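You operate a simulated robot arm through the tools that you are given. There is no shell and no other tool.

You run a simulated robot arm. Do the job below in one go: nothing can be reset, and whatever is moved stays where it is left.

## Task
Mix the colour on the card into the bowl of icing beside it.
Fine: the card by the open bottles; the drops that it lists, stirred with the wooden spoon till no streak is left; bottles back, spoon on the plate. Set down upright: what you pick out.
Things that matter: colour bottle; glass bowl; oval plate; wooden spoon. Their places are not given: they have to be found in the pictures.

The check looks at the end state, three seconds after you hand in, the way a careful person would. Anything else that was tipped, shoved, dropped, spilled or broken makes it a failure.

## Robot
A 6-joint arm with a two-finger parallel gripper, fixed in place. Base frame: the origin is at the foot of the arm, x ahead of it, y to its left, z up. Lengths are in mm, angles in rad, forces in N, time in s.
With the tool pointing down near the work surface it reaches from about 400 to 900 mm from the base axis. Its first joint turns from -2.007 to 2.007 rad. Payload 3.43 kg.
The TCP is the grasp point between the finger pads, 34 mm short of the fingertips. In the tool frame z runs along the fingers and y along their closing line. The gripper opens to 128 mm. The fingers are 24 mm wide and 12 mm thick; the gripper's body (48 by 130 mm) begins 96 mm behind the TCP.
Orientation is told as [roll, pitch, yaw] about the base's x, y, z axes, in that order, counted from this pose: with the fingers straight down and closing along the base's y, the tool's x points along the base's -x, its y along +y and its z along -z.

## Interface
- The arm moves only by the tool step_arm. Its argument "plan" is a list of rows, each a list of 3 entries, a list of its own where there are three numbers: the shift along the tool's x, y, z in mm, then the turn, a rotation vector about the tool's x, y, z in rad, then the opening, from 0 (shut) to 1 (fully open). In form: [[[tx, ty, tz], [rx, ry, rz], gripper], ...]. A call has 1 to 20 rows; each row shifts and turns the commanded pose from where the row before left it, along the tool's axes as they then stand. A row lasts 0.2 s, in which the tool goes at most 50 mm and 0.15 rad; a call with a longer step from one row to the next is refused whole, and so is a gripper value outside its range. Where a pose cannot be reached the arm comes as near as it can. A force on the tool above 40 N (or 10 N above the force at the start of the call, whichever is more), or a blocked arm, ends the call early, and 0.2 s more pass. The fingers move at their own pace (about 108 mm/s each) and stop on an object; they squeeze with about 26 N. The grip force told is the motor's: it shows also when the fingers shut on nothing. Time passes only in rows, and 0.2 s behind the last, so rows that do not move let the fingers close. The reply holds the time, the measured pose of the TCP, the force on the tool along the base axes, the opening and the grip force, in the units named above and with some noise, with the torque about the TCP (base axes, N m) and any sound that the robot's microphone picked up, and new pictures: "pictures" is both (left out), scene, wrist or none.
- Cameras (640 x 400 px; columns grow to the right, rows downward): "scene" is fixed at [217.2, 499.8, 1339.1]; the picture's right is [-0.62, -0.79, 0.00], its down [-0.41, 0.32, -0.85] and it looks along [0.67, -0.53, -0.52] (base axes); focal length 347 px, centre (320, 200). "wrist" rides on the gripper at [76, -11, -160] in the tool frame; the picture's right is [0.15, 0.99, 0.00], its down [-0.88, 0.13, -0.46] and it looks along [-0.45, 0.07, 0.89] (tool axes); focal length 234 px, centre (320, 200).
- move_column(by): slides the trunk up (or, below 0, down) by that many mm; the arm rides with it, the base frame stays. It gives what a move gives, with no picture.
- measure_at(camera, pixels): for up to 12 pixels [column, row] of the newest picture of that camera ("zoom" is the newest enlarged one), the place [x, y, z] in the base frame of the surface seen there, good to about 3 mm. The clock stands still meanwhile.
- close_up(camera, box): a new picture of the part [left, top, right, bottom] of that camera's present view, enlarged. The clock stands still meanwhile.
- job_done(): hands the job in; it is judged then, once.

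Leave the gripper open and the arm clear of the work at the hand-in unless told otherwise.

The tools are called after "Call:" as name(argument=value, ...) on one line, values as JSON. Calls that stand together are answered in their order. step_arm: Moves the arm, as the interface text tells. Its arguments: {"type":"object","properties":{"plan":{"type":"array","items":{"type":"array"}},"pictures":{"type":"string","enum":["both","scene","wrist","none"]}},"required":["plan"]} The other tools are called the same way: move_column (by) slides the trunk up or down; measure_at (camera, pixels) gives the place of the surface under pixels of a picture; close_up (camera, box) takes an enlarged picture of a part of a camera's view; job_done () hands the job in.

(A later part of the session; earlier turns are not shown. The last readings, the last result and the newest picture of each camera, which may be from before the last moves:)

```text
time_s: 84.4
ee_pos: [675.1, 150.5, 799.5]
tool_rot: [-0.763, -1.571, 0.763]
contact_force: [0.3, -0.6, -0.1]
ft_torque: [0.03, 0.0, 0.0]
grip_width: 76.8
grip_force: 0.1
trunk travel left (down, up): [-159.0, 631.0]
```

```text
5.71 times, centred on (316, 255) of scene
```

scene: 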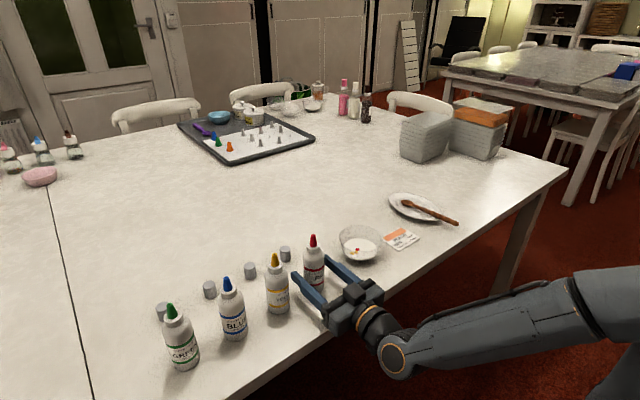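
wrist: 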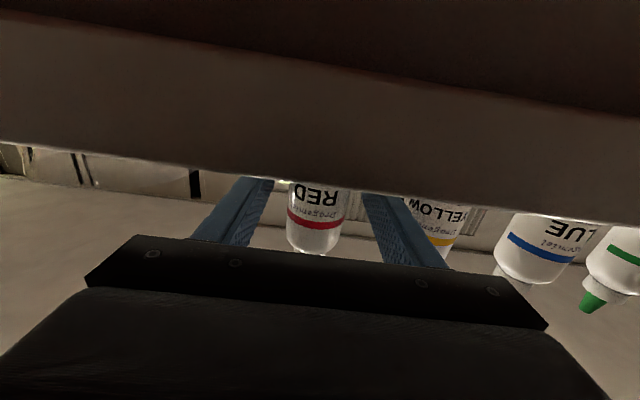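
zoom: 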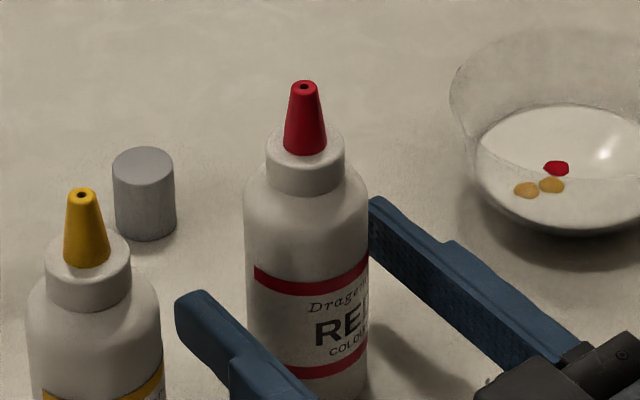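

Red stands within about a pixel of its original place. I raise the trunk straight up 130 mm so that the fingers clear the bottle, then head for the spoon.

Call:
move_column(by=135)

Call:
step_arm(plan=[[[0, -30, 0], [0, 0, 0], 0.45], [[0, -30, 0], [0, 0, 0], 0.45], [[0, -30, 0], [0, 0, 0], 0.45], [[0, -30, 0], [0, 0, 0], 0.45], [[0, -30, 0], [0, 0, 0], 0.45], [[0, -30, 0], [0, 0, 0], 0.45], [[0, -30, 0], [0, 0, 0], 0.45], [[0, -30, 0], [0, 0, 0], 0.45], [[0, -30, 0], [0, 0, 0], 0.45], [[0, -30, 0], [0, 0, 0], 0.45], [[0, -30, 0], [0, 0, 0], 0.45], [[0, -30, 0], [0, 0, 0], 0.45], [[0, -30, 0], [0, 0, 0], 0.45], [[0, -30, 0], [0, 0, 0], 0.45], [[0, -18, 0], [0, 0, 0], 0.45], [[0, 0, 0], [0, 0, 0], 0.45]], pictures="both")

```text
time_s: 86.0
ee_pos: [676.1, 150.8, 934.1]
tool_rot: [-0.533, -1.571, 0.534]
contact_force: [0.0, 0.2, 1.0]
ft_torque: [-0.02, 0.02, 0.0]
grip_width: 76.8
grip_force: 0.0
trunk travel left (down, up): [-294.0, 496.0]
```

```text
time_s: 89.4
ee_pos: [674.3, -286.4, 933.9]
tool_rot: [-0.358, -1.573, 0.358]
contact_force: [-0.3, -0.4, 0.2]
ft_torque: [-0.01, 0.01, 0.01]
grip_width: 57.7
grip_force: 0.0
trunk travel left (down, up): [-294.0, 496.0]
```

scene: 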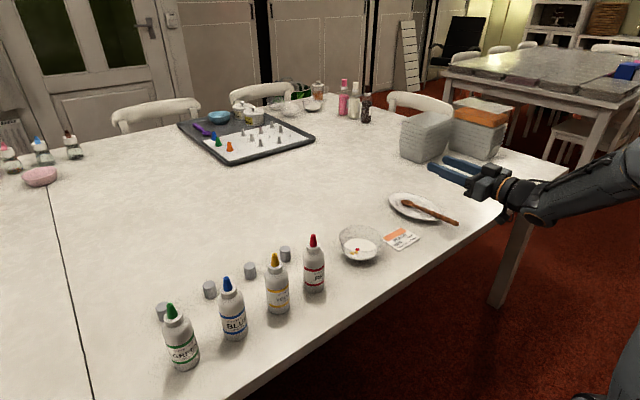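
wrist: 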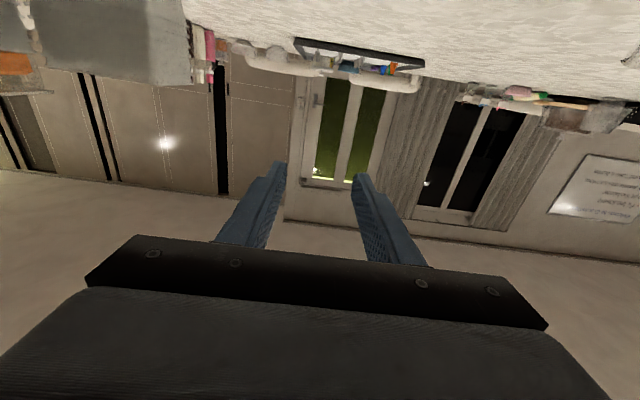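

I retract in x toward 613 at this safe height and re-measure the spoon handle.

Call:
step_arm(plan=[[[0, 0, -12], [0, 0, 0], 0.4], [[0, 0, -12], [0, 0, 0], 0.4], [[0, 0, -12], [0, 0, 0], 0.4], [[0, 0, -12], [0, 0, 0], 0.4], [[0, 0, -12], [0, 0, 0], 0.4], [[0, 0, 0], [0, 0, 0], 0.4]], pictures="both")

Call:
close_up(camera="scene", box=[380, 180, 476, 240])

```text
time_s: 90.8
ee_pos: [617.2, -287.8, 932.0]
tool_rot: [-0.375, -1.57, 0.374]
contact_force: [0.4, -0.6, 0.4]
ft_torque: [-0.01, -0.01, 0.02]
grip_width: 51.3
grip_force: 0.1
trunk travel left (down, up): [-294.0, 496.0]
```

scene: 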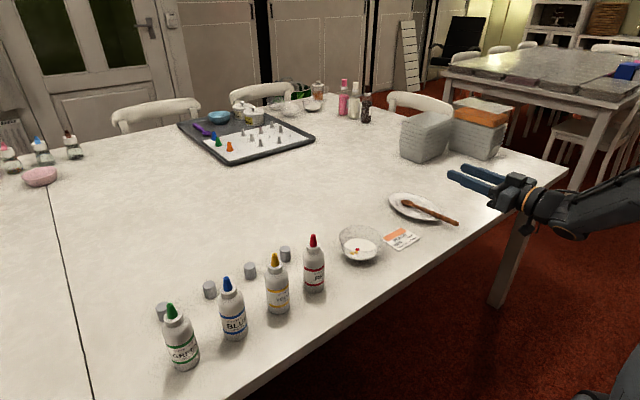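
wrist: 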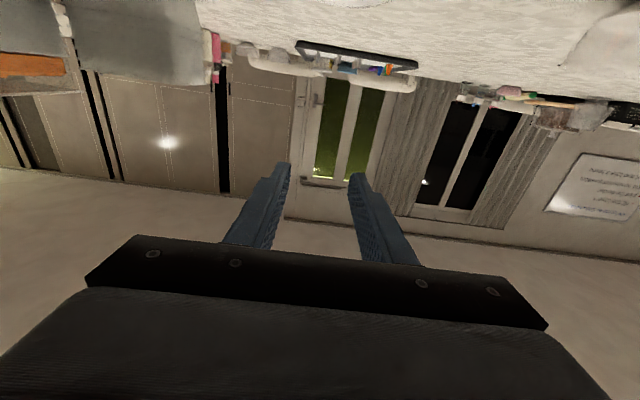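

```text
6.67 times, centred on (428, 210) of scene
```

zoom: 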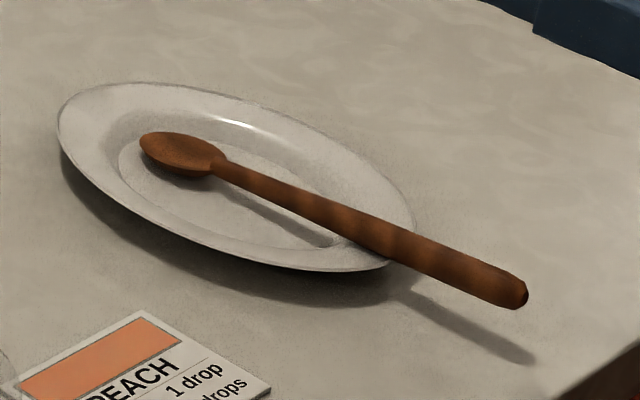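

Call:
measure_at(camera="zoom", pixels=[[520, 292], [505, 272], [495, 283], [485, 294], [450, 250], [440, 260], [430, 270], [400, 240], [395, 262], [405, 262], [140, 145], [60, 120]])

```text
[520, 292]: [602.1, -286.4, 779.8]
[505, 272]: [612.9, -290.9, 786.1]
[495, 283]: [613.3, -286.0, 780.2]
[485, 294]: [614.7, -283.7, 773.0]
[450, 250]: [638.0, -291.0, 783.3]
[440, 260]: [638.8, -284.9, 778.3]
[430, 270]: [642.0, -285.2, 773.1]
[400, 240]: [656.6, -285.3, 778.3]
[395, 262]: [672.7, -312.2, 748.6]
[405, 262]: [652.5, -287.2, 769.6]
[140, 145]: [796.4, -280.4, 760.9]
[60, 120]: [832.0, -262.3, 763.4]
```

The handle axis near its end is about (613, -289.5, 779), with a thickness of about 13 mm. I align to it and lower the trunk toward z≈830 first.

Call:
step_arm(plan=[[[0, -1.7, -4], [0, 0, 0], 0.4], [[0, 0, 0], [0, 0, 0], 0.4]], pictures="none")

Call:
move_column(by=-102)

Call:
step_arm(plan=[[[0, 0, 0], [0, 0, 0], 0.4]], pictures="both")

Call:
close_up(camera="scene", box=[400, 170, 528, 250])

```text
time_s: 91.4
ee_pos: [612.7, -289.7, 933.0]
tool_rot: [-0.769, -1.571, 0.769]
contact_force: [-0.3, 0.7, 0.0]
ft_torque: [0.01, 0.02, 0.0]
grip_width: 51.4
grip_force: 0.1
trunk travel left (down, up): [-294.0, 496.0]
```

```text
time_s: 92.8
ee_pos: [612.9, -289.0, 831.9]
tool_rot: [-1.225, -1.571, 1.227]
contact_force: [0.0, 0.9, 1.1]
ft_torque: [0.0, 0.03, 0.01]
grip_width: 51.0
grip_force: 0.1
trunk travel left (down, up): [-192.0, 598.0]
```

```text
time_s: 93.2
ee_pos: [611.8, -289.5, 830.6]
tool_rot: [-0.754, -1.571, 0.755]
contact_force: [-0.6, 0.6, 0.3]
ft_torque: [0.01, 0.0, 0.03]
grip_width: 51.4
grip_force: 0.0
trunk travel left (down, up): [-192.0, 598.0]
```

scene: 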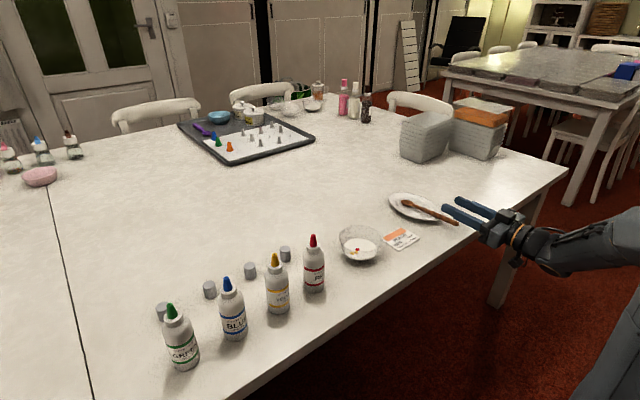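
wrist: 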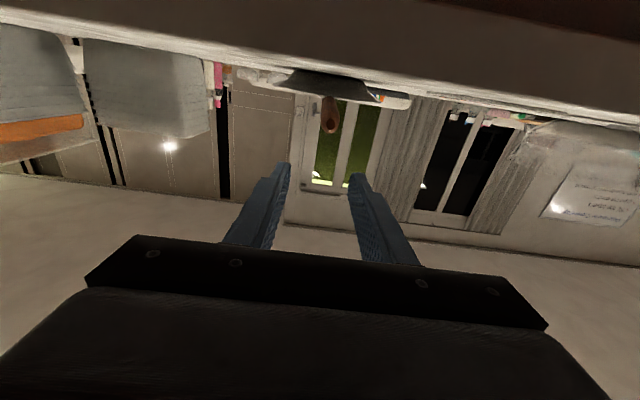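

```text
5.00 times, centred on (464, 210) of scene
```

zoom: 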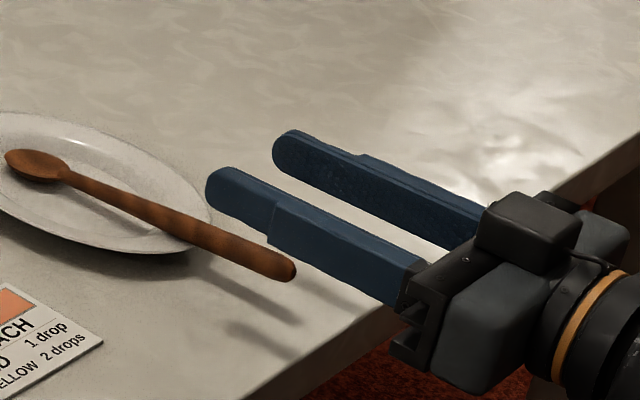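

The handle end is centred below the fingers. I lower the trunk another 51 mm so the fingers straddle the handle at z≈780.

Call:
move_column(by=-51)

Call:
step_arm(plan=[[[0, 0, 0], [0, 0, 0], 0.4]], pictures="both")

Call:
close_up(camera="scene", box=[400, 190, 496, 250])

```text
time_s: 94.1
ee_pos: [613.1, -288.0, 780.5]
tool_rot: [-0.727, -1.571, 0.729]
contact_force: [0.2, 0.5, 0.6]
ft_torque: [-0.02, 0.01, -0.01]
grip_width: 50.9
grip_force: 0.0
trunk travel left (down, up): [-141.0, 649.0]
```

```text
time_s: 94.5
ee_pos: [611.4, -289.9, 782.2]
tool_rot: [-0.633, -1.571, 0.636]
contact_force: [0.1, -0.2, 0.3]
ft_torque: [0.01, 0.0, 0.01]
grip_width: 51.2
grip_force: 0.0
trunk travel left (down, up): [-141.0, 649.0]
```

scene: 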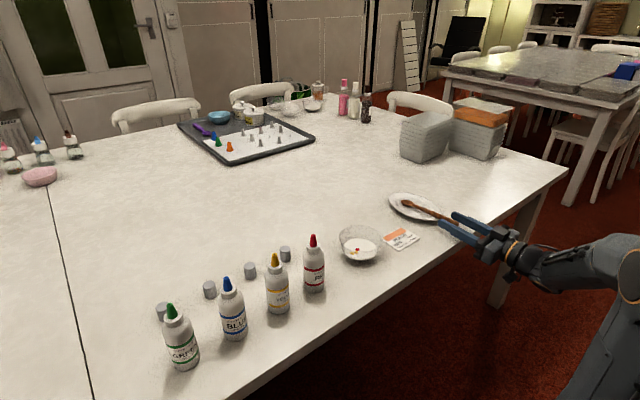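
wrist: 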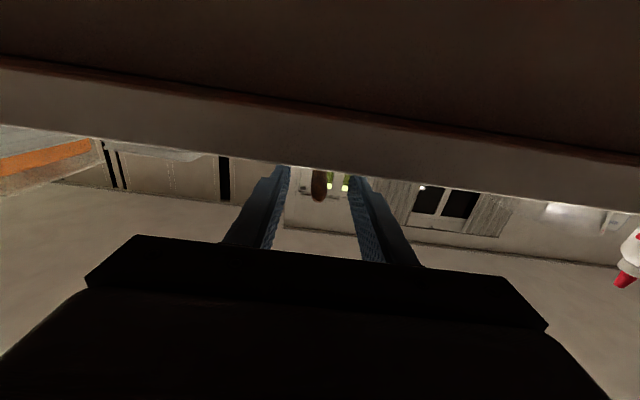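

```text
6.67 times, centred on (448, 220) of scene
```

zoom: 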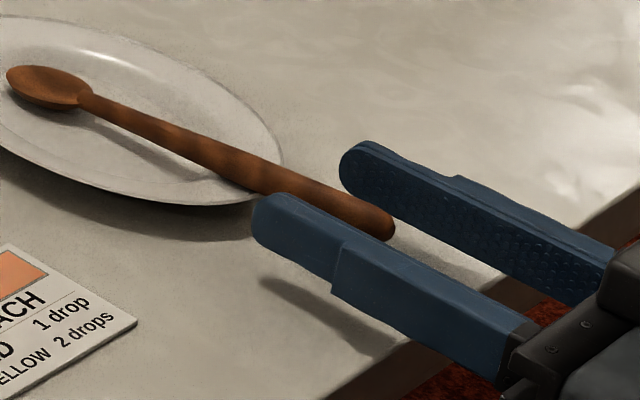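

The fingers straddle the handle. I close slowly on it.

Call:
step_arm(plan=[[[0, 0, 0], [0, 0, 0], 0.3], [[0, 0, 0], [0, 0, 0], 0.2], [[0, 0, 0], [0, 0, 0], 0.14], [[0, 0, 0], [0, 0, 0], 0.1], [[0, 0, 0], [0, 0, 0], 0.06], [[0, 0, 0], [0, 0, 0], 0.03], [[0, 0, 0], [0, 0, 0], 0.03]], pictures="both")

Call:
close_up(camera="scene", box=[384, 180, 480, 240])

```text
time_s: 96.1
ee_pos: [611.5, -288.4, 781.5]
tool_rot: [-0.64, -1.569, 0.639]
contact_force: [0.3, -1.4, 0.2]
ft_torque: [-0.01, -0.02, -0.02]
grip_width: 12.6
grip_force: 26.1
trunk travel left (down, up): [-141.0, 649.0]
```

scene: 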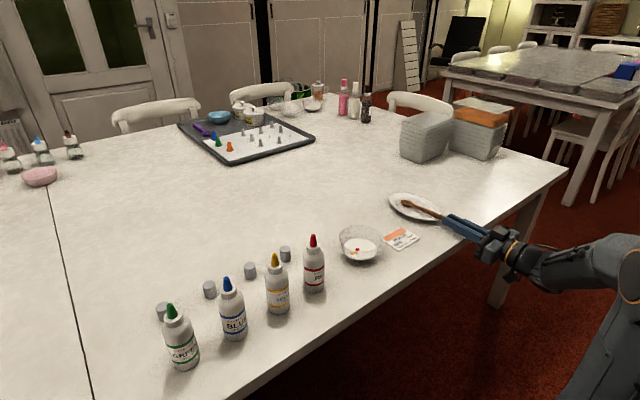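
wrist: 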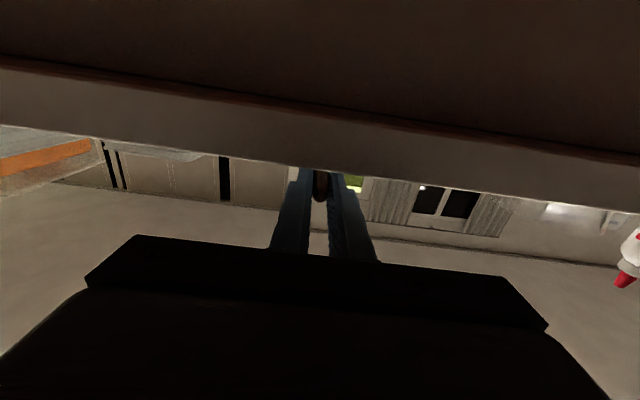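

```text
6.67 times, centred on (432, 210) of scene
```

zoom: 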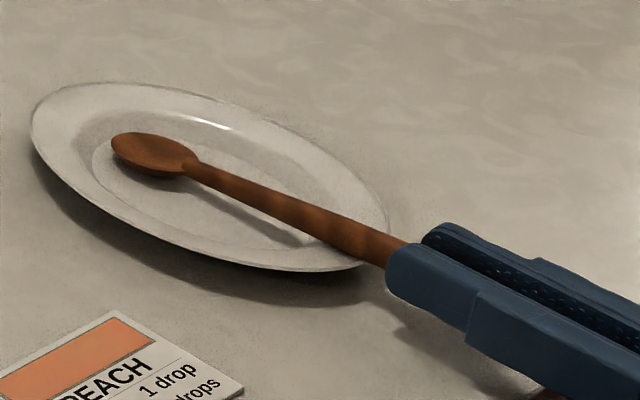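

The spoon is held (12.6 mm, 26 N). I lift it 60 mm with the trunk and look.

Call:
move_column(by=60)

Call:
step_arm(plan=[[[0, 0, 0], [0, 0, 0], 0.03]], pictures="both")

Call:
close_up(camera="scene", box=[384, 165, 480, 225])

```text
time_s: 97.1
ee_pos: [611.4, -289.8, 841.2]
tool_rot: [-0.43, -1.571, 0.429]
contact_force: [-0.3, 0.4, -0.4]
ft_torque: [-0.01, 0.04, -0.01]
grip_width: 13.1
grip_force: 25.9
trunk travel left (down, up): [-201.0, 589.0]
```

```text
time_s: 97.5
ee_pos: [611.5, -289.1, 842.0]
tool_rot: [-0.613, -1.571, 0.611]
contact_force: [-0.3, -0.6, 0.2]
ft_torque: [0.0, 0.03, 0.02]
grip_width: 12.7
grip_force: 26.5
trunk travel left (down, up): [-201.0, 589.0]
```

scene: 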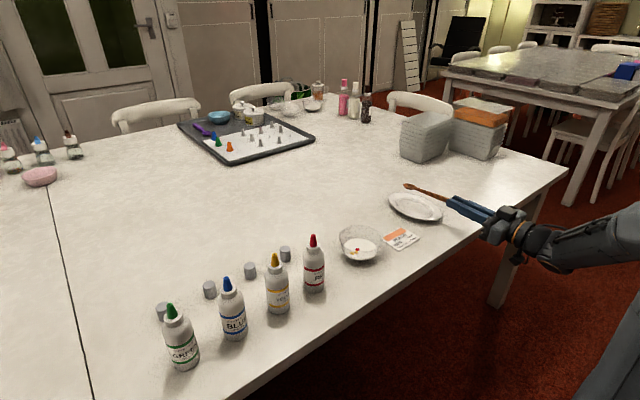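
wrist: 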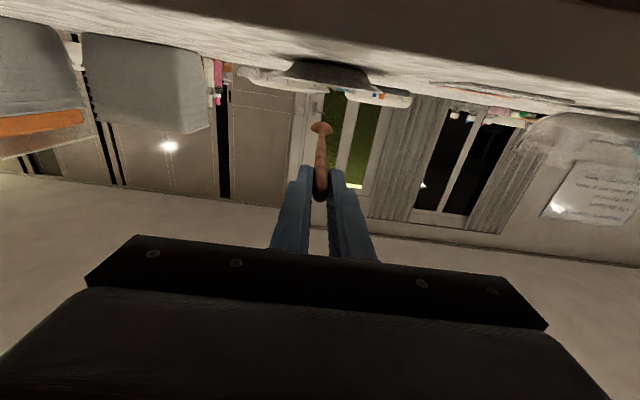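

```text
6.67 times, centred on (432, 195) of scene
```

zoom: 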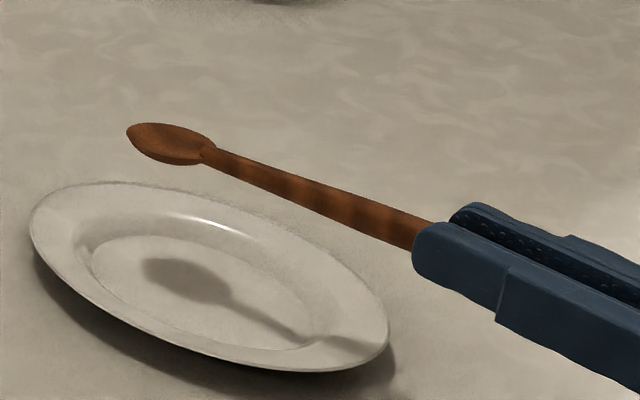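

The spoon is lifted cleanly. I measure its tip in the zoom at (130,132) and a few points along it, and the empty plate.

Call:
measure_at(camera="zoom", pixels=[[131, 132], [170, 142], [205, 150], [250, 168], [330, 198], [400, 228], [210, 250], [40, 225], [380, 340], [200, 345], [230, 190], [345, 345]])

```text
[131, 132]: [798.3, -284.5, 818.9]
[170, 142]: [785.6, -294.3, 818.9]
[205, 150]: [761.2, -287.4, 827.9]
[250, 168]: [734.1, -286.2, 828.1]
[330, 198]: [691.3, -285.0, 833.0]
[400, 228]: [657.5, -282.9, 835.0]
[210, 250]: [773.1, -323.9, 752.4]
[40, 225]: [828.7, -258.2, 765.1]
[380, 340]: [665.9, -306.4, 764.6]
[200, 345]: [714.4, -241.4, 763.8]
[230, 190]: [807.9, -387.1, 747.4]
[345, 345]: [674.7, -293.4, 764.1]
```

The tip sits 188 mm ahead of the TCP and 23 mm low. I raise the trunk by 190 mm, then pitch the gripper downward so the spoon hangs vertically, moving toward x≈700.

Call:
move_column(by=190)

Call:
step_arm(plan=[[[0, 0, 8.9], [0, 0.1449, 0], 0.03], [[-1.28, 0, 8.81], [0, 0.1449, 0], 0.03], [[-2.54, 0, 8.53], [0, 0.1449, 0], 0.03], [[-3.75, 0, 8.07], [0, 0.1449, 0], 0.03], [[-4.87, 0, 7.45], [0, 0.1449, 0], 0.03], [[-5.9, 0, 6.66], [0, 0.1449, 0], 0.03], [[-6.8, 0, 5.74], [0, 0.1449, 0], 0.03], [[-7.56, 0, 4.7], [0, 0.1449, 0], 0.03], [[-8.16, 0, 3.56], [0, 0.1449, 0], 0.03], [[-8.58, 0, 2.35], [0, 0.1449, 0], 0.03], [[0, 0, 0], [0, 0, 0], 0.03]], pictures="both")

```text
time_s: 99.6
ee_pos: [611.1, -288.6, 1030.6]
tool_rot: [-0.021, -1.573, 0.02]
contact_force: [-0.4, 0.4, -0.9]
ft_torque: [0.02, 0.02, 0.01]
grip_width: 13.1
grip_force: 26.1
trunk travel left (down, up): [-391.0, 399.0]
```

```text
time_s: 102.0
ee_pos: [676.9, -309.4, 1012.6]
tool_rot: [0.158, -0.254, 0.002]
contact_force: [-0.2, 0.2, -0.2]
ft_torque: [-0.01, -0.04, -0.02]
grip_width: 12.8
grip_force: 26.4
out of reach, approached as far as the arm can: row 8, 9, 10
trunk travel left (down, up): [-391.0, 399.0]
```

scene: 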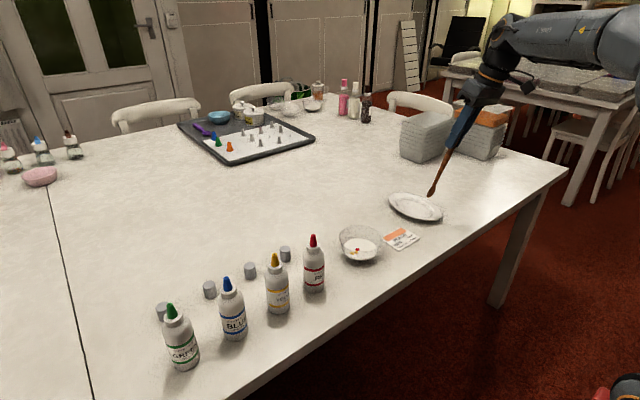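
wrist: 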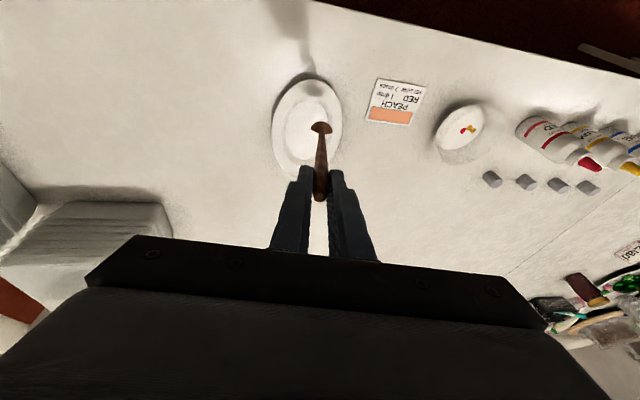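

The arm is at its upper limit with the tool down, leaving it tilted a little (roll 0.16). I raise the trunk and bring the arm down relative to it, then straighten the tool.

Call:
move_column(by=170)

Call:
step_arm(plan=[[[6.3, 0, 24.2], [0, 0, 0], 0.03], [[6.3, 0, 24.2], [0, 0, 0], 0.03], [[6.3, 0, 24.2], [0, 0, 0], 0.03], [[6.3, 0, 24.2], [0, 0, 0], 0.03], [[6.3, 0, 24.2], [0, 0, 0], 0.03], [[0, 0, 0], [0.077, 0, -0.02], 0.03], [[0, 0, 0], [0.077, 0, -0.02], 0.03], [[0, 0, 0], [0, 0.066, 0], 0.03], [[0, 0, 0], [0, 0.066, 0], 0.03], [[0, 0, 0], [0, 0, 0], 0.03]], pictures="both")

```text
time_s: 103.9
ee_pos: [676.4, -310.4, 1182.3]
tool_rot: [0.164, -0.259, 0.002]
contact_force: [0.3, 0.0, -0.8]
ft_torque: [0.01, -0.01, 0.02]
grip_width: 12.8
grip_force: 26.3
trunk travel left (down, up): [-561.0, 229.0]
```

```text
time_s: 106.1
ee_pos: [664.7, -296.5, 1044.9]
tool_rot: [0.114, -0.267, 0.033]
contact_force: [-0.1, 0.3, 0.0]
ft_torque: [-0.03, 0.0, -0.01]
grip_width: 12.8
grip_force: 26.6
out of reach, approached as far as the arm can: row 7, 8, 9
trunk travel left (down, up): [-561.0, 229.0]
```

scene: 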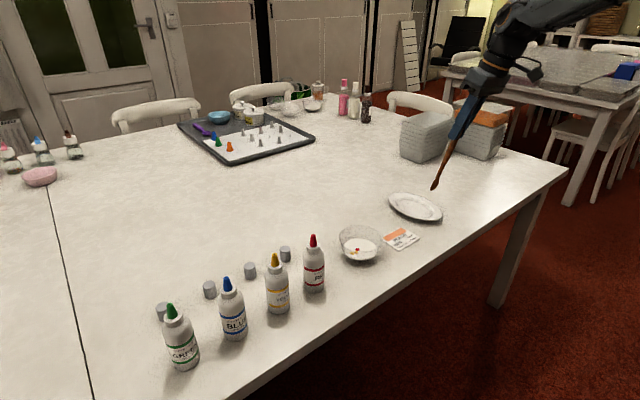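
wrist: 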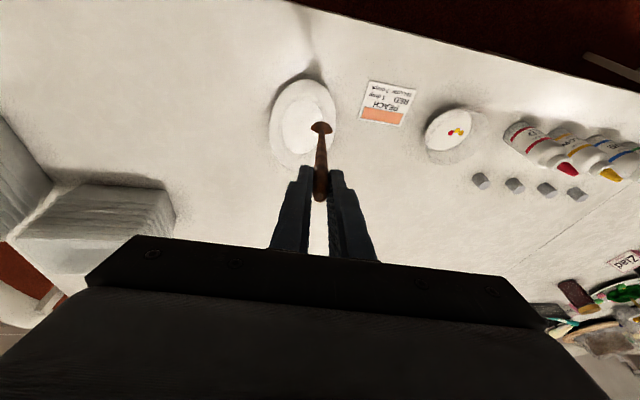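

Still limited by reach at this height. I raise the trunk another 120 mm and bring the arm further down relative to it, then straighten.

Call:
move_column(by=120)

Call:
step_arm(plan=[[[6.6, 0, 24], [0, 0, 0], 0.03], [[6.6, 2, 24], [0, 0, 0], 0.03], [[6.6, 2, 24], [0, 0, 0], 0.03], [[6.6, 2, 24], [0, 0, 0], 0.03], [[6.6, 2, 24], [0, 0, 0], 0.03], [[6.6, 2, 24], [0, 0, 0], 0.03], [[0, 0, 0], [0, 0, 0], 0.03]], pictures="none")

```text
time_s: 107.6
ee_pos: [664.4, -295.6, 1164.3]
tool_rot: [0.122, -0.273, 0.03]
contact_force: [-0.5, -0.7, -1.1]
ft_torque: [0.06, 0.02, -0.01]
grip_width: 12.9
grip_force: 26.0
trunk travel left (down, up): [-681.0, 109.0]
```

```text
time_s: 109.2
ee_pos: [662.8, -267.1, 1015.6]
tool_rot: [0.12, -0.274, 0.033]
contact_force: [-0.1, 0.6, 0.5]
ft_torque: [0.01, -0.02, -0.04]
grip_width: 13.1
grip_force: 26.0
trunk travel left (down, up): [-681.0, 109.0]
```

Good: no limit message. I straighten the tool now so the spoon hangs vertical.

Call:
step_arm(plan=[[[0, 0, 0], [0.062, 0.074, 0], 0.03], [[0, 0, 0], [0.062, 0.074, 0], 0.03], [[0, 0, 0], [0, 0, 0], 0.03]], pictures="both")

```text
time_s: 110.0
ee_pos: [663.8, -266.8, 1017.5]
tool_rot: [0.095, -0.238, 0.037]
contact_force: [0.7, 0.9, -0.1]
ft_torque: [-0.02, -0.01, -0.01]
grip_width: 13.0
grip_force: 26.4
out of reach, approached as far as the arm can: row 1, 2
trunk travel left (down, up): [-681.0, 109.0]
```

scene: 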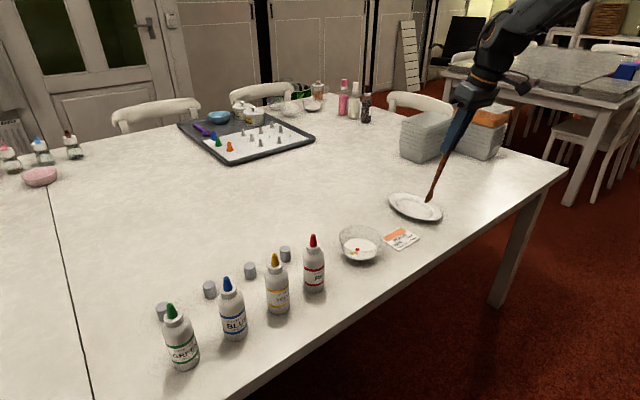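
wrist: 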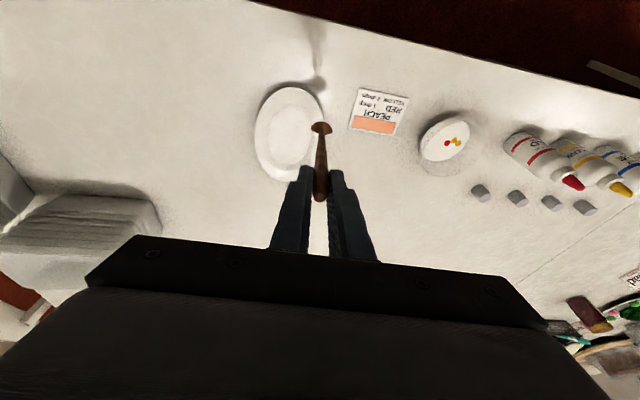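

The tool stays tilted: this looks like the wrist passing its straight position, which works best with the arm in line (y≈0). I'll go above the bowl first, with the trunk raised 40 mm for clearance, and straighten there.

Call:
move_column(by=40)

Call:
step_arm(plan=[[[0, 23, 0], [0, 0, 0], 0.03], [[0, 23, 0], [0, 0, 0], 0.03], [[0, 23, 0], [0, 0, 0], 0.03], [[0, 23, 0], [0, 0, 0], 0.03], [[0, 23, 0], [0, 0, 0], 0.03], [[0, 23, 0], [0, 0, 0], 0.03], [[0, 23, 0], [0, 0, 0], 0.03], [[0, 23, 0], [0, 0, 0], 0.03], [[0, 23, 0], [0, 0, 0], 0.03], [[0, 23, 0], [0, 0, 0], 0.03], [[0, 23, 0], [0, 0, 0], 0.03], [[0, 0, 0], [0, 0, 0], 0.03]], pictures="both")

```text
time_s: 110.8
ee_pos: [662.3, -268.0, 1057.3]
tool_rot: [0.099, -0.243, 0.035]
contact_force: [0.3, -0.5, 0.5]
ft_torque: [0.02, -0.03, 0.01]
grip_width: 12.7
grip_force: 26.1
trunk travel left (down, up): [-721.0, 69.0]
```

```text
time_s: 113.4
ee_pos: [630.8, -29.3, 1059.2]
tool_rot: [0.119, -0.254, 0.034]
contact_force: [-0.5, -0.3, 0.5]
ft_torque: [-0.01, -0.01, 0.02]
grip_width: 13.0
grip_force: 26.3
out of reach, approached as far as the arm can: row 6, 7, 8, 9, 10, 11
trunk travel left (down, up): [-721.0, 69.0]
```

scene: 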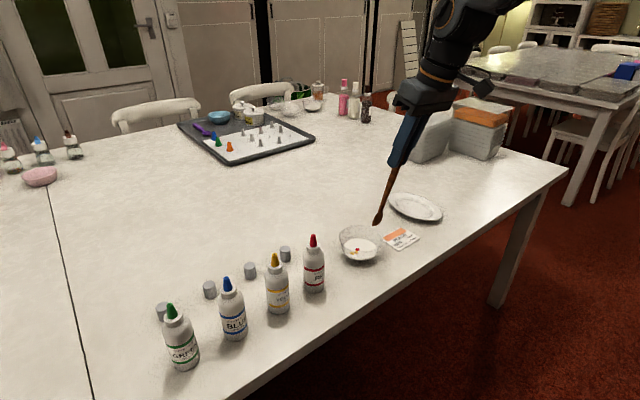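
wrist: 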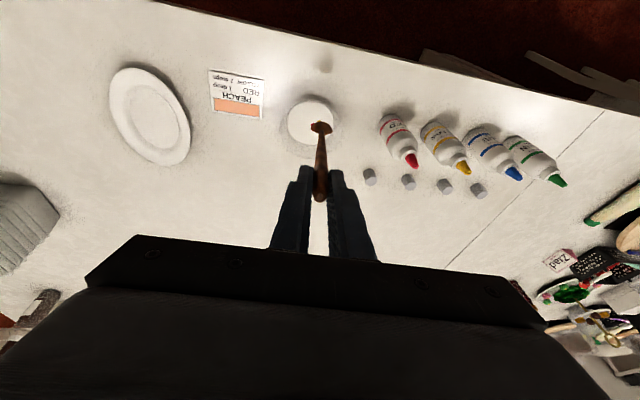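

Now near y≈-29 above the bowl. I try the straightening here, in small turns.

Call:
step_arm(plan=[[[0, 0, 0], [0.06, 0, 0], 0.03], [[0, 0, 0], [0.06, 0, 0], 0.03], [[0, 0, 0], [0, 0.07, 0], 0.03], [[0, 0, 0], [0, 0.07, 0], 0.03], [[0, 0, 0], [0, 0, 0], 0.03]], pictures="scene")

```text
time_s: 114.6
ee_pos: [620.4, -33.6, 1045.2]
tool_rot: [0.164, -0.137, 0.048]
contact_force: [0.4, 0.4, -0.4]
ft_torque: [0.02, 0.01, -0.03]
grip_width: 12.6
grip_force: 25.6
out of reach, approached as far as the arm can: row 1, 2, 3, 4
trunk travel left (down, up): [-721.0, 69.0]
```

scene: 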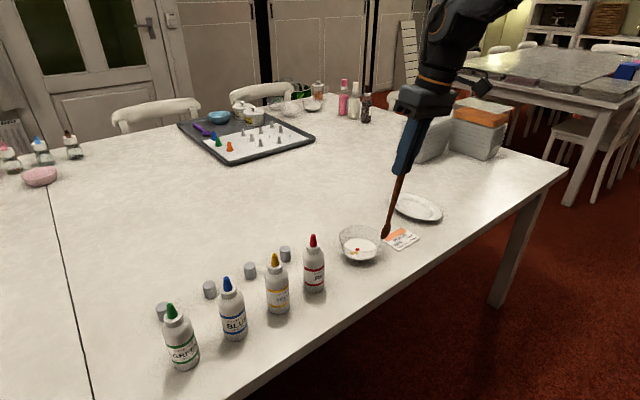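

The leftover sideways tilt (roll 0.16) blocks the crossing. I pitch the tool back up (away from the straight wrist) and then remove the roll there.

Call:
step_arm(plan=[[[0, 0, 0], [0, -0.13, 0], 0.03], [[0, 0, 0], [0, -0.13, 0], 0.03], [[0, 0, 0], [0, -0.13, 0], 0.03], [[0, 0, 0], [0, -0.13, 0], 0.03], [[0, 0, 0], [0, 0, 0], 0.03]], pictures="none")

```text
time_s: 115.8
ee_pos: [620.3, -32.0, 1045.7]
tool_rot: [0.202, -0.649, -0.055]
contact_force: [0.9, -0.2, -0.8]
ft_torque: [0.0, 0.03, -0.01]
grip_width: 13.0
grip_force: 26.1
trunk travel left (down, up): [-721.0, 69.0]
```

Now clear of the limit. I remove the roll and yaw.

Call:
step_arm(plan=[[[0, 0, 0], [0.0845, 0, -0.022], 0.03], [[0, 0, 0], [0.0845, 0, -0.022], 0.03], [[0, 0, 0], [0, 0, 0], 0.03]], pictures="none")

```text
time_s: 116.6
ee_pos: [619.8, -32.8, 1045.3]
tool_rot: [-0.001, -0.653, 0.001]
contact_force: [-0.9, 0.3, -0.4]
ft_torque: [-0.01, 0.01, -0.02]
grip_width: 13.1
grip_force: 26.2
trunk travel left (down, up): [-721.0, 69.0]
```

Roll and yaw are zero. I move to y≈-15, x≈680 (in line with the arm) and pitch down through the straight position.

Call:
step_arm(plan=[[[-15.9, 5.7, 12.1], [0, 0, 0], 0.03], [[-15.9, 5.7, 12.1], [0, 0, 0], 0.03], [[-15.9, 5.7, 12.1], [0, 0, 0], 0.03], [[0, 0, 0], [0, 0.13, 0], 0.03], [[0, 0, 0], [0, 0.13, 0], 0.03], [[0, 0, 0], [0, 0, 0], 0.03]], pictures="scene")

```text
time_s: 118.0
ee_pos: [683.9, -18.3, 1046.6]
tool_rot: [-0.028, -0.492, -0.005]
contact_force: [1.1, 0.2, 0.6]
ft_torque: [-0.05, 0.01, 0.0]
grip_width: 13.1
grip_force: 25.6
out of reach, approached as far as the arm can: row 4
trunk travel left (down, up): [-721.0, 69.0]
```

scene: 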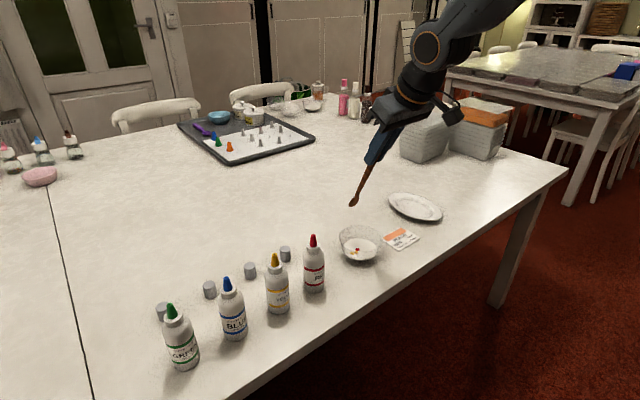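

It seems to be passing through. I continue pitching.

Call:
step_arm(plan=[[[0, 0, 0], [0, 0.12, 0], 0.03], [[0, 0, 0], [0, 0.12, 0], 0.03], [[0, 0, 0], [0, 0.12, 0], 0.03], [[0, 0, 0], [0, 0, 0], 0.03]], pictures="none")

```text
time_s: 119.0
ee_pos: [683.8, -18.6, 1046.1]
tool_rot: [-0.025, -0.13, -0.014]
contact_force: [-0.3, -0.3, -1.1]
ft_torque: [0.04, -0.01, 0.03]
grip_width: 12.7
grip_force: 25.3
trunk travel left (down, up): [-721.0, 69.0]
```

Crossed: the tool is now pointing down. I trim the small roll and look at the spoon over the bowl.

Call:
step_arm(plan=[[[0, 0, 0], [-0.025, 0, -0.013], 0.03], [[0, 0, 0], [0, 0, 0], 0.03]], pictures="both")

Call:
close_up(camera="scene", box=[320, 165, 448, 245])

```text
time_s: 119.6
ee_pos: [682.5, -17.9, 1046.8]
tool_rot: [-0.002, -0.132, -0.001]
contact_force: [-0.2, -0.5, -0.2]
ft_torque: [0.01, 0.01, 0.01]
grip_width: 12.7
grip_force: 26.0
trunk travel left (down, up): [-721.0, 69.0]
```

scene: 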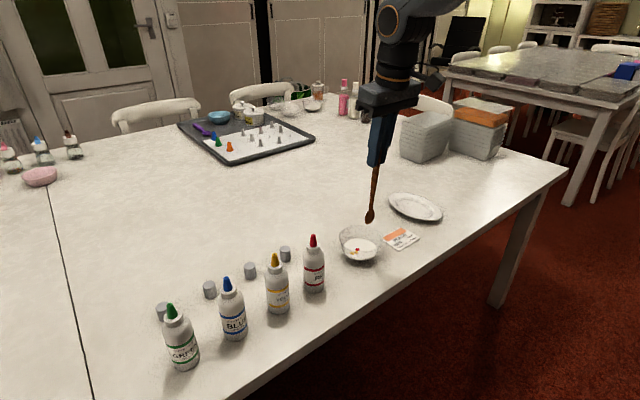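
wrist: 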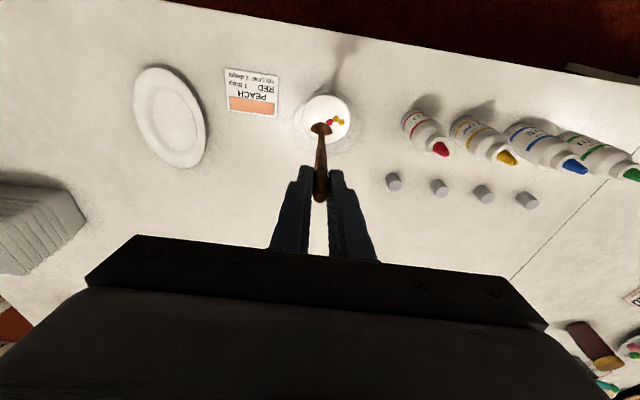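

```text
5.00 times, centred on (384, 205) of scene
```

zoom: 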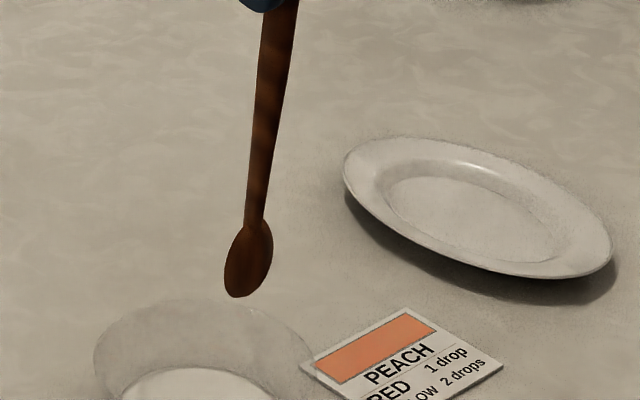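

Now I measure the spoon tip and the bowl rim precisely.

Call:
measure_at(camera="zoom", pixels=[[240, 294], [248, 255], [230, 270], [270, 245], [257, 200], [265, 120], [275, 30], [200, 303], [97, 350], [310, 350]])

Call:
measure_at(camera="wrist", pixels=[[322, 134], [311, 127], [332, 127], [326, 95], [349, 115], [303, 115], [330, 105], [341, 121], [330, 123]])

Call:
close_up(camera="wrist", box=[288, 80, 368, 130])

```text
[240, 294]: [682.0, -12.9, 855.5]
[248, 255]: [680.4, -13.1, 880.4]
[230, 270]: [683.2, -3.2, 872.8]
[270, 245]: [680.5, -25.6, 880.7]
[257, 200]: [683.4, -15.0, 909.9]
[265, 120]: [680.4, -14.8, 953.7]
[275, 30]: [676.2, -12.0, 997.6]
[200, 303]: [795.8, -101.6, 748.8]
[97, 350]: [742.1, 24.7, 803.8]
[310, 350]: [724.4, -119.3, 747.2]
```

```text
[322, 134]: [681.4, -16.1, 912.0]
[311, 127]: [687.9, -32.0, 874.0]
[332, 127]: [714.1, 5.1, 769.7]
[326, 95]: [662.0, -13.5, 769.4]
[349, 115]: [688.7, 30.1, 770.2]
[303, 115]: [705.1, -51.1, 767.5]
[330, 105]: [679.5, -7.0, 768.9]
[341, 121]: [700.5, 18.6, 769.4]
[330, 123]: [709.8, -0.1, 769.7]
```

```text
8.00 times, centred on (328, 105) of wrist
```

zoom: 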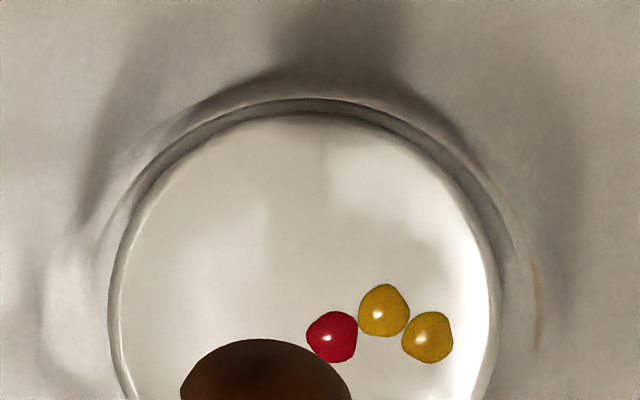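

The spoon hangs vertical: its tip is 191 mm below the TCP. The icing centre is ≈(700,-10), radius ≈41, surface z≈769. I centre the spoon over the bowl, then lower it to just above the icing.

Call:
step_arm(plan=[[[-8.7, 2.5, 1.15], [0, 0, 0], 0.03], [[-8.7, 2.5, 1.15], [0, 0, 0], 0.03], [[0, 0, 0], [0, 0, 0], 0.03]], pictures="none")

Call:
move_column(by=-70)

Call:
step_arm(plan=[[[0, 0, 0], [0, 0, 0], 0.03]], pictures="both")

Call:
close_up(camera="scene", box=[312, 205, 408, 265])

```text
time_s: 120.4
ee_pos: [700.1, -12.9, 1046.7]
tool_rot: [-0.002, -0.131, 0.0]
contact_force: [0.6, -0.3, -0.6]
ft_torque: [0.02, -0.02, 0.01]
grip_width: 13.0
grip_force: 25.9
trunk travel left (down, up): [-721.0, 69.0]
```

```text
time_s: 121.5
ee_pos: [700.9, -14.8, 976.0]
tool_rot: [-0.002, -0.13, -0.002]
contact_force: [-0.8, -0.5, -0.1]
ft_torque: [0.02, 0.02, -0.03]
grip_width: 13.1
grip_force: 26.4
trunk travel left (down, up): [-651.0, 139.0]
```

```text
time_s: 121.9
ee_pos: [701.0, -13.1, 975.8]
tool_rot: [-0.002, -0.131, 0.0]
contact_force: [0.1, -0.3, 0.0]
ft_torque: [0.0, -0.01, -0.01]
grip_width: 12.8
grip_force: 26.1
trunk travel left (down, up): [-651.0, 139.0]
```

scene: 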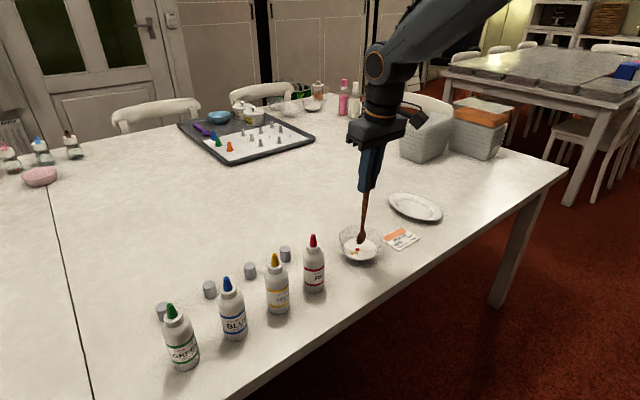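
wrist: 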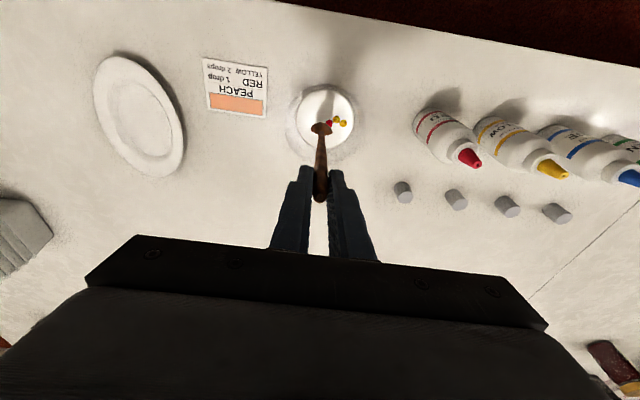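

```text
6.67 times, centred on (360, 235) of scene
```

zoom: 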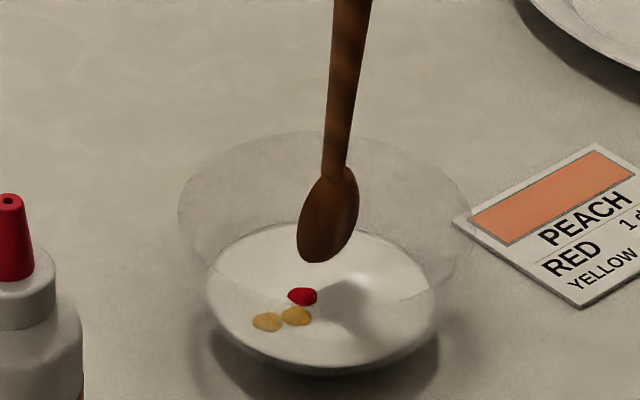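

The spoon head is inside the bowl, just above the icing, well clear of the walls. I lower it about 27 mm into the icing (tip ≈758, bottom ≈752).

Call:
step_arm(plan=[[[0.9, 0, 6.7], [0, 0, 0], 0.03], [[0.9, 0, 6.7], [0, 0, 0], 0.03], [[0.9, 0, 6.7], [0, 0, 0], 0.03], [[0.8, 0, 6], [0, 0, 0], 0.03], [[0, 0, 0], [0, 0, 0], 0.03]], pictures="both")

Call:
close_up(camera="scene", box=[312, 205, 408, 265])

```text
time_s: 123.1
ee_pos: [700.8, -13.0, 950.0]
tool_rot: [-0.003, -0.134, -0.002]
contact_force: [-1.9, 0.4, 10.4]
ft_torque: [-0.03, 0.09, -0.02]
grip_width: 12.9
grip_force: 25.7
trunk travel left (down, up): [-651.0, 139.0]
```

scene: 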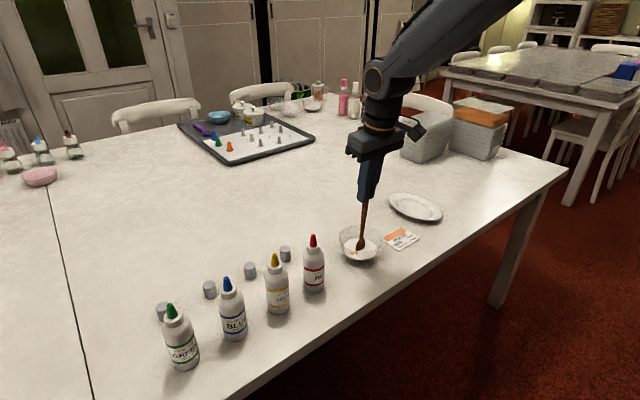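
wrist: 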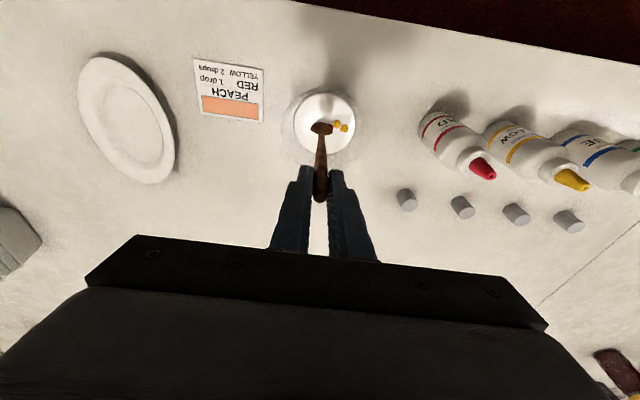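

```text
6.67 times, centred on (360, 235) of scene
```

zoom: 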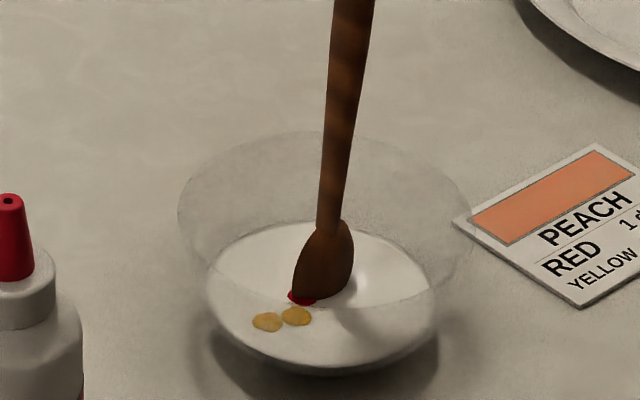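

There is a 10 N upward force, so the tip is touching the bowl's bottom. I raise it by 3 mm and check the force.

Call:
step_arm(plan=[[[-0.4, 0, -3], [0, 0, 0], 0.03], [[0, 0, 0], [0, 0, 0], 0.03]], pictures="none")

```text
time_s: 123.7
ee_pos: [701.3, -14.0, 951.7]
tool_rot: [-0.001, -0.131, -0.001]
contact_force: [0.1, 0.3, -1.2]
ft_torque: [0.01, -0.01, 0.02]
grip_width: 12.9
grip_force: 25.9
trunk travel left (down, up): [-651.0, 139.0]
```

Force is back to zero. I start with one gentle circle of 12 mm radius and watch the force and the bowl.

Call:
step_arm(plan=[[[-6, 0, 0.8], [0, 0, 0], 0.03], [[-5.9, 0, 0.78], [0, 0, 0], 0.03], [[1.6, 6, -0.21], [0, 0, 0], 0.03], [[4.35, 4.39, -0.58], [0, 0, 0], 0.03], [[5.95, 1.61, -0.79], [0, 0, 0], 0.03], [[5.95, -1.61, -0.79], [0, 0, 0], 0.03], [[4.35, -4.39, -0.58], [0, 0, 0], 0.03], [[1.6, -6, -0.21], [0, 0, 0], 0.03], [[-1.6, -6, 0.21], [0, 0, 0], 0.03], [[-4.35, -4.39, 0.58], [0, 0, 0], 0.03], [[-5.95, -1.61, 0.79], [0, 0, 0], 0.03], [[-5.95, 1.61, 0.79], [0, 0, 0], 0.03], [[-4.35, 4.39, 0.58], [0, 0, 0], 0.03], [[-1.6, 6, 0.21], [0, 0, 0], 0.03]], pictures="both")

Call:
close_up(camera="scene", box=[312, 205, 408, 265])

Call:
close_up(camera="wrist", box=[280, 80, 360, 130])

```text
time_s: 126.7
ee_pos: [712.2, -13.3, 954.7]
tool_rot: [-0.001, -0.13, 0.0]
contact_force: [-0.8, -0.4, -0.9]
ft_torque: [0.0, 0.01, 0.0]
grip_width: 13.1
grip_force: 25.9
trunk travel left (down, up): [-651.0, 139.0]
```

scene: 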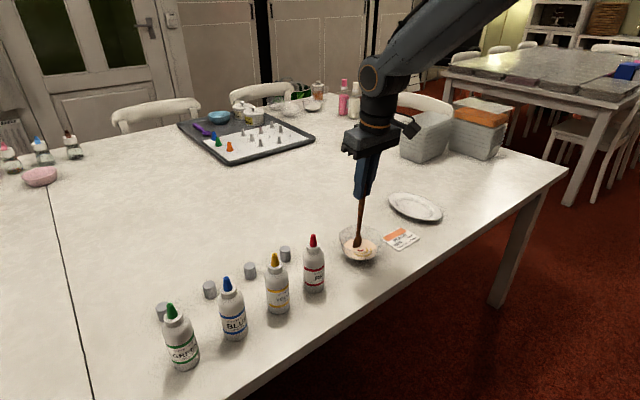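
wrist: 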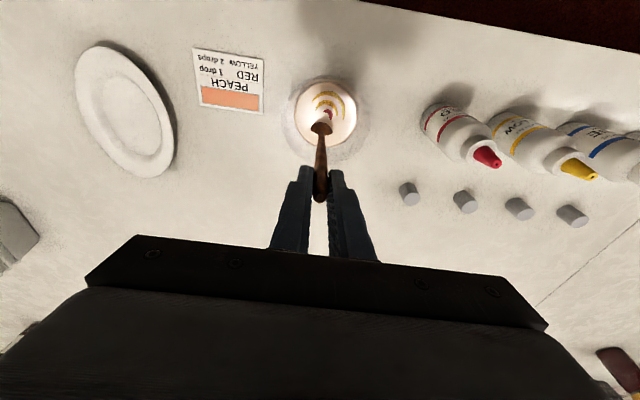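

```text
6.67 times, centred on (360, 235) of scene
```

zoom: 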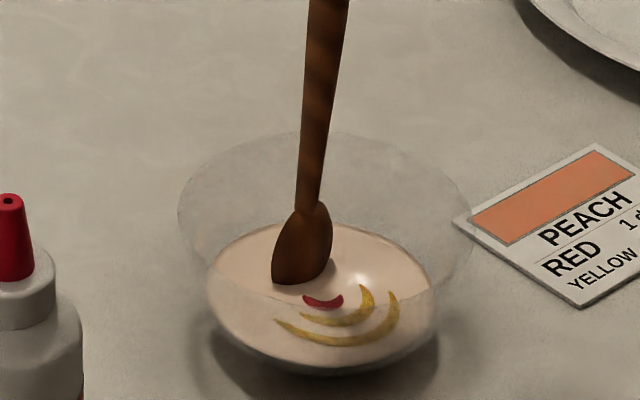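

```text
8.00 times, centred on (320, 105) of wrist
```

zoom: 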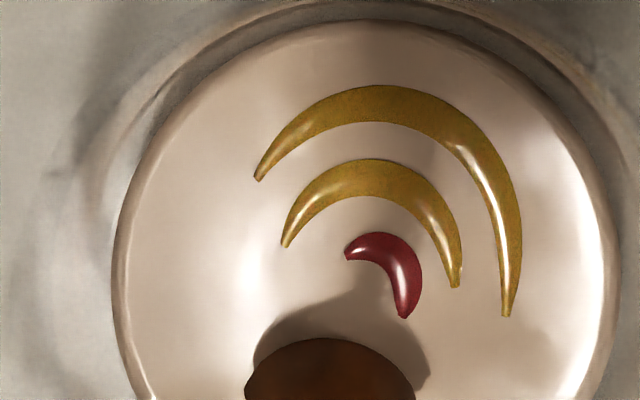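

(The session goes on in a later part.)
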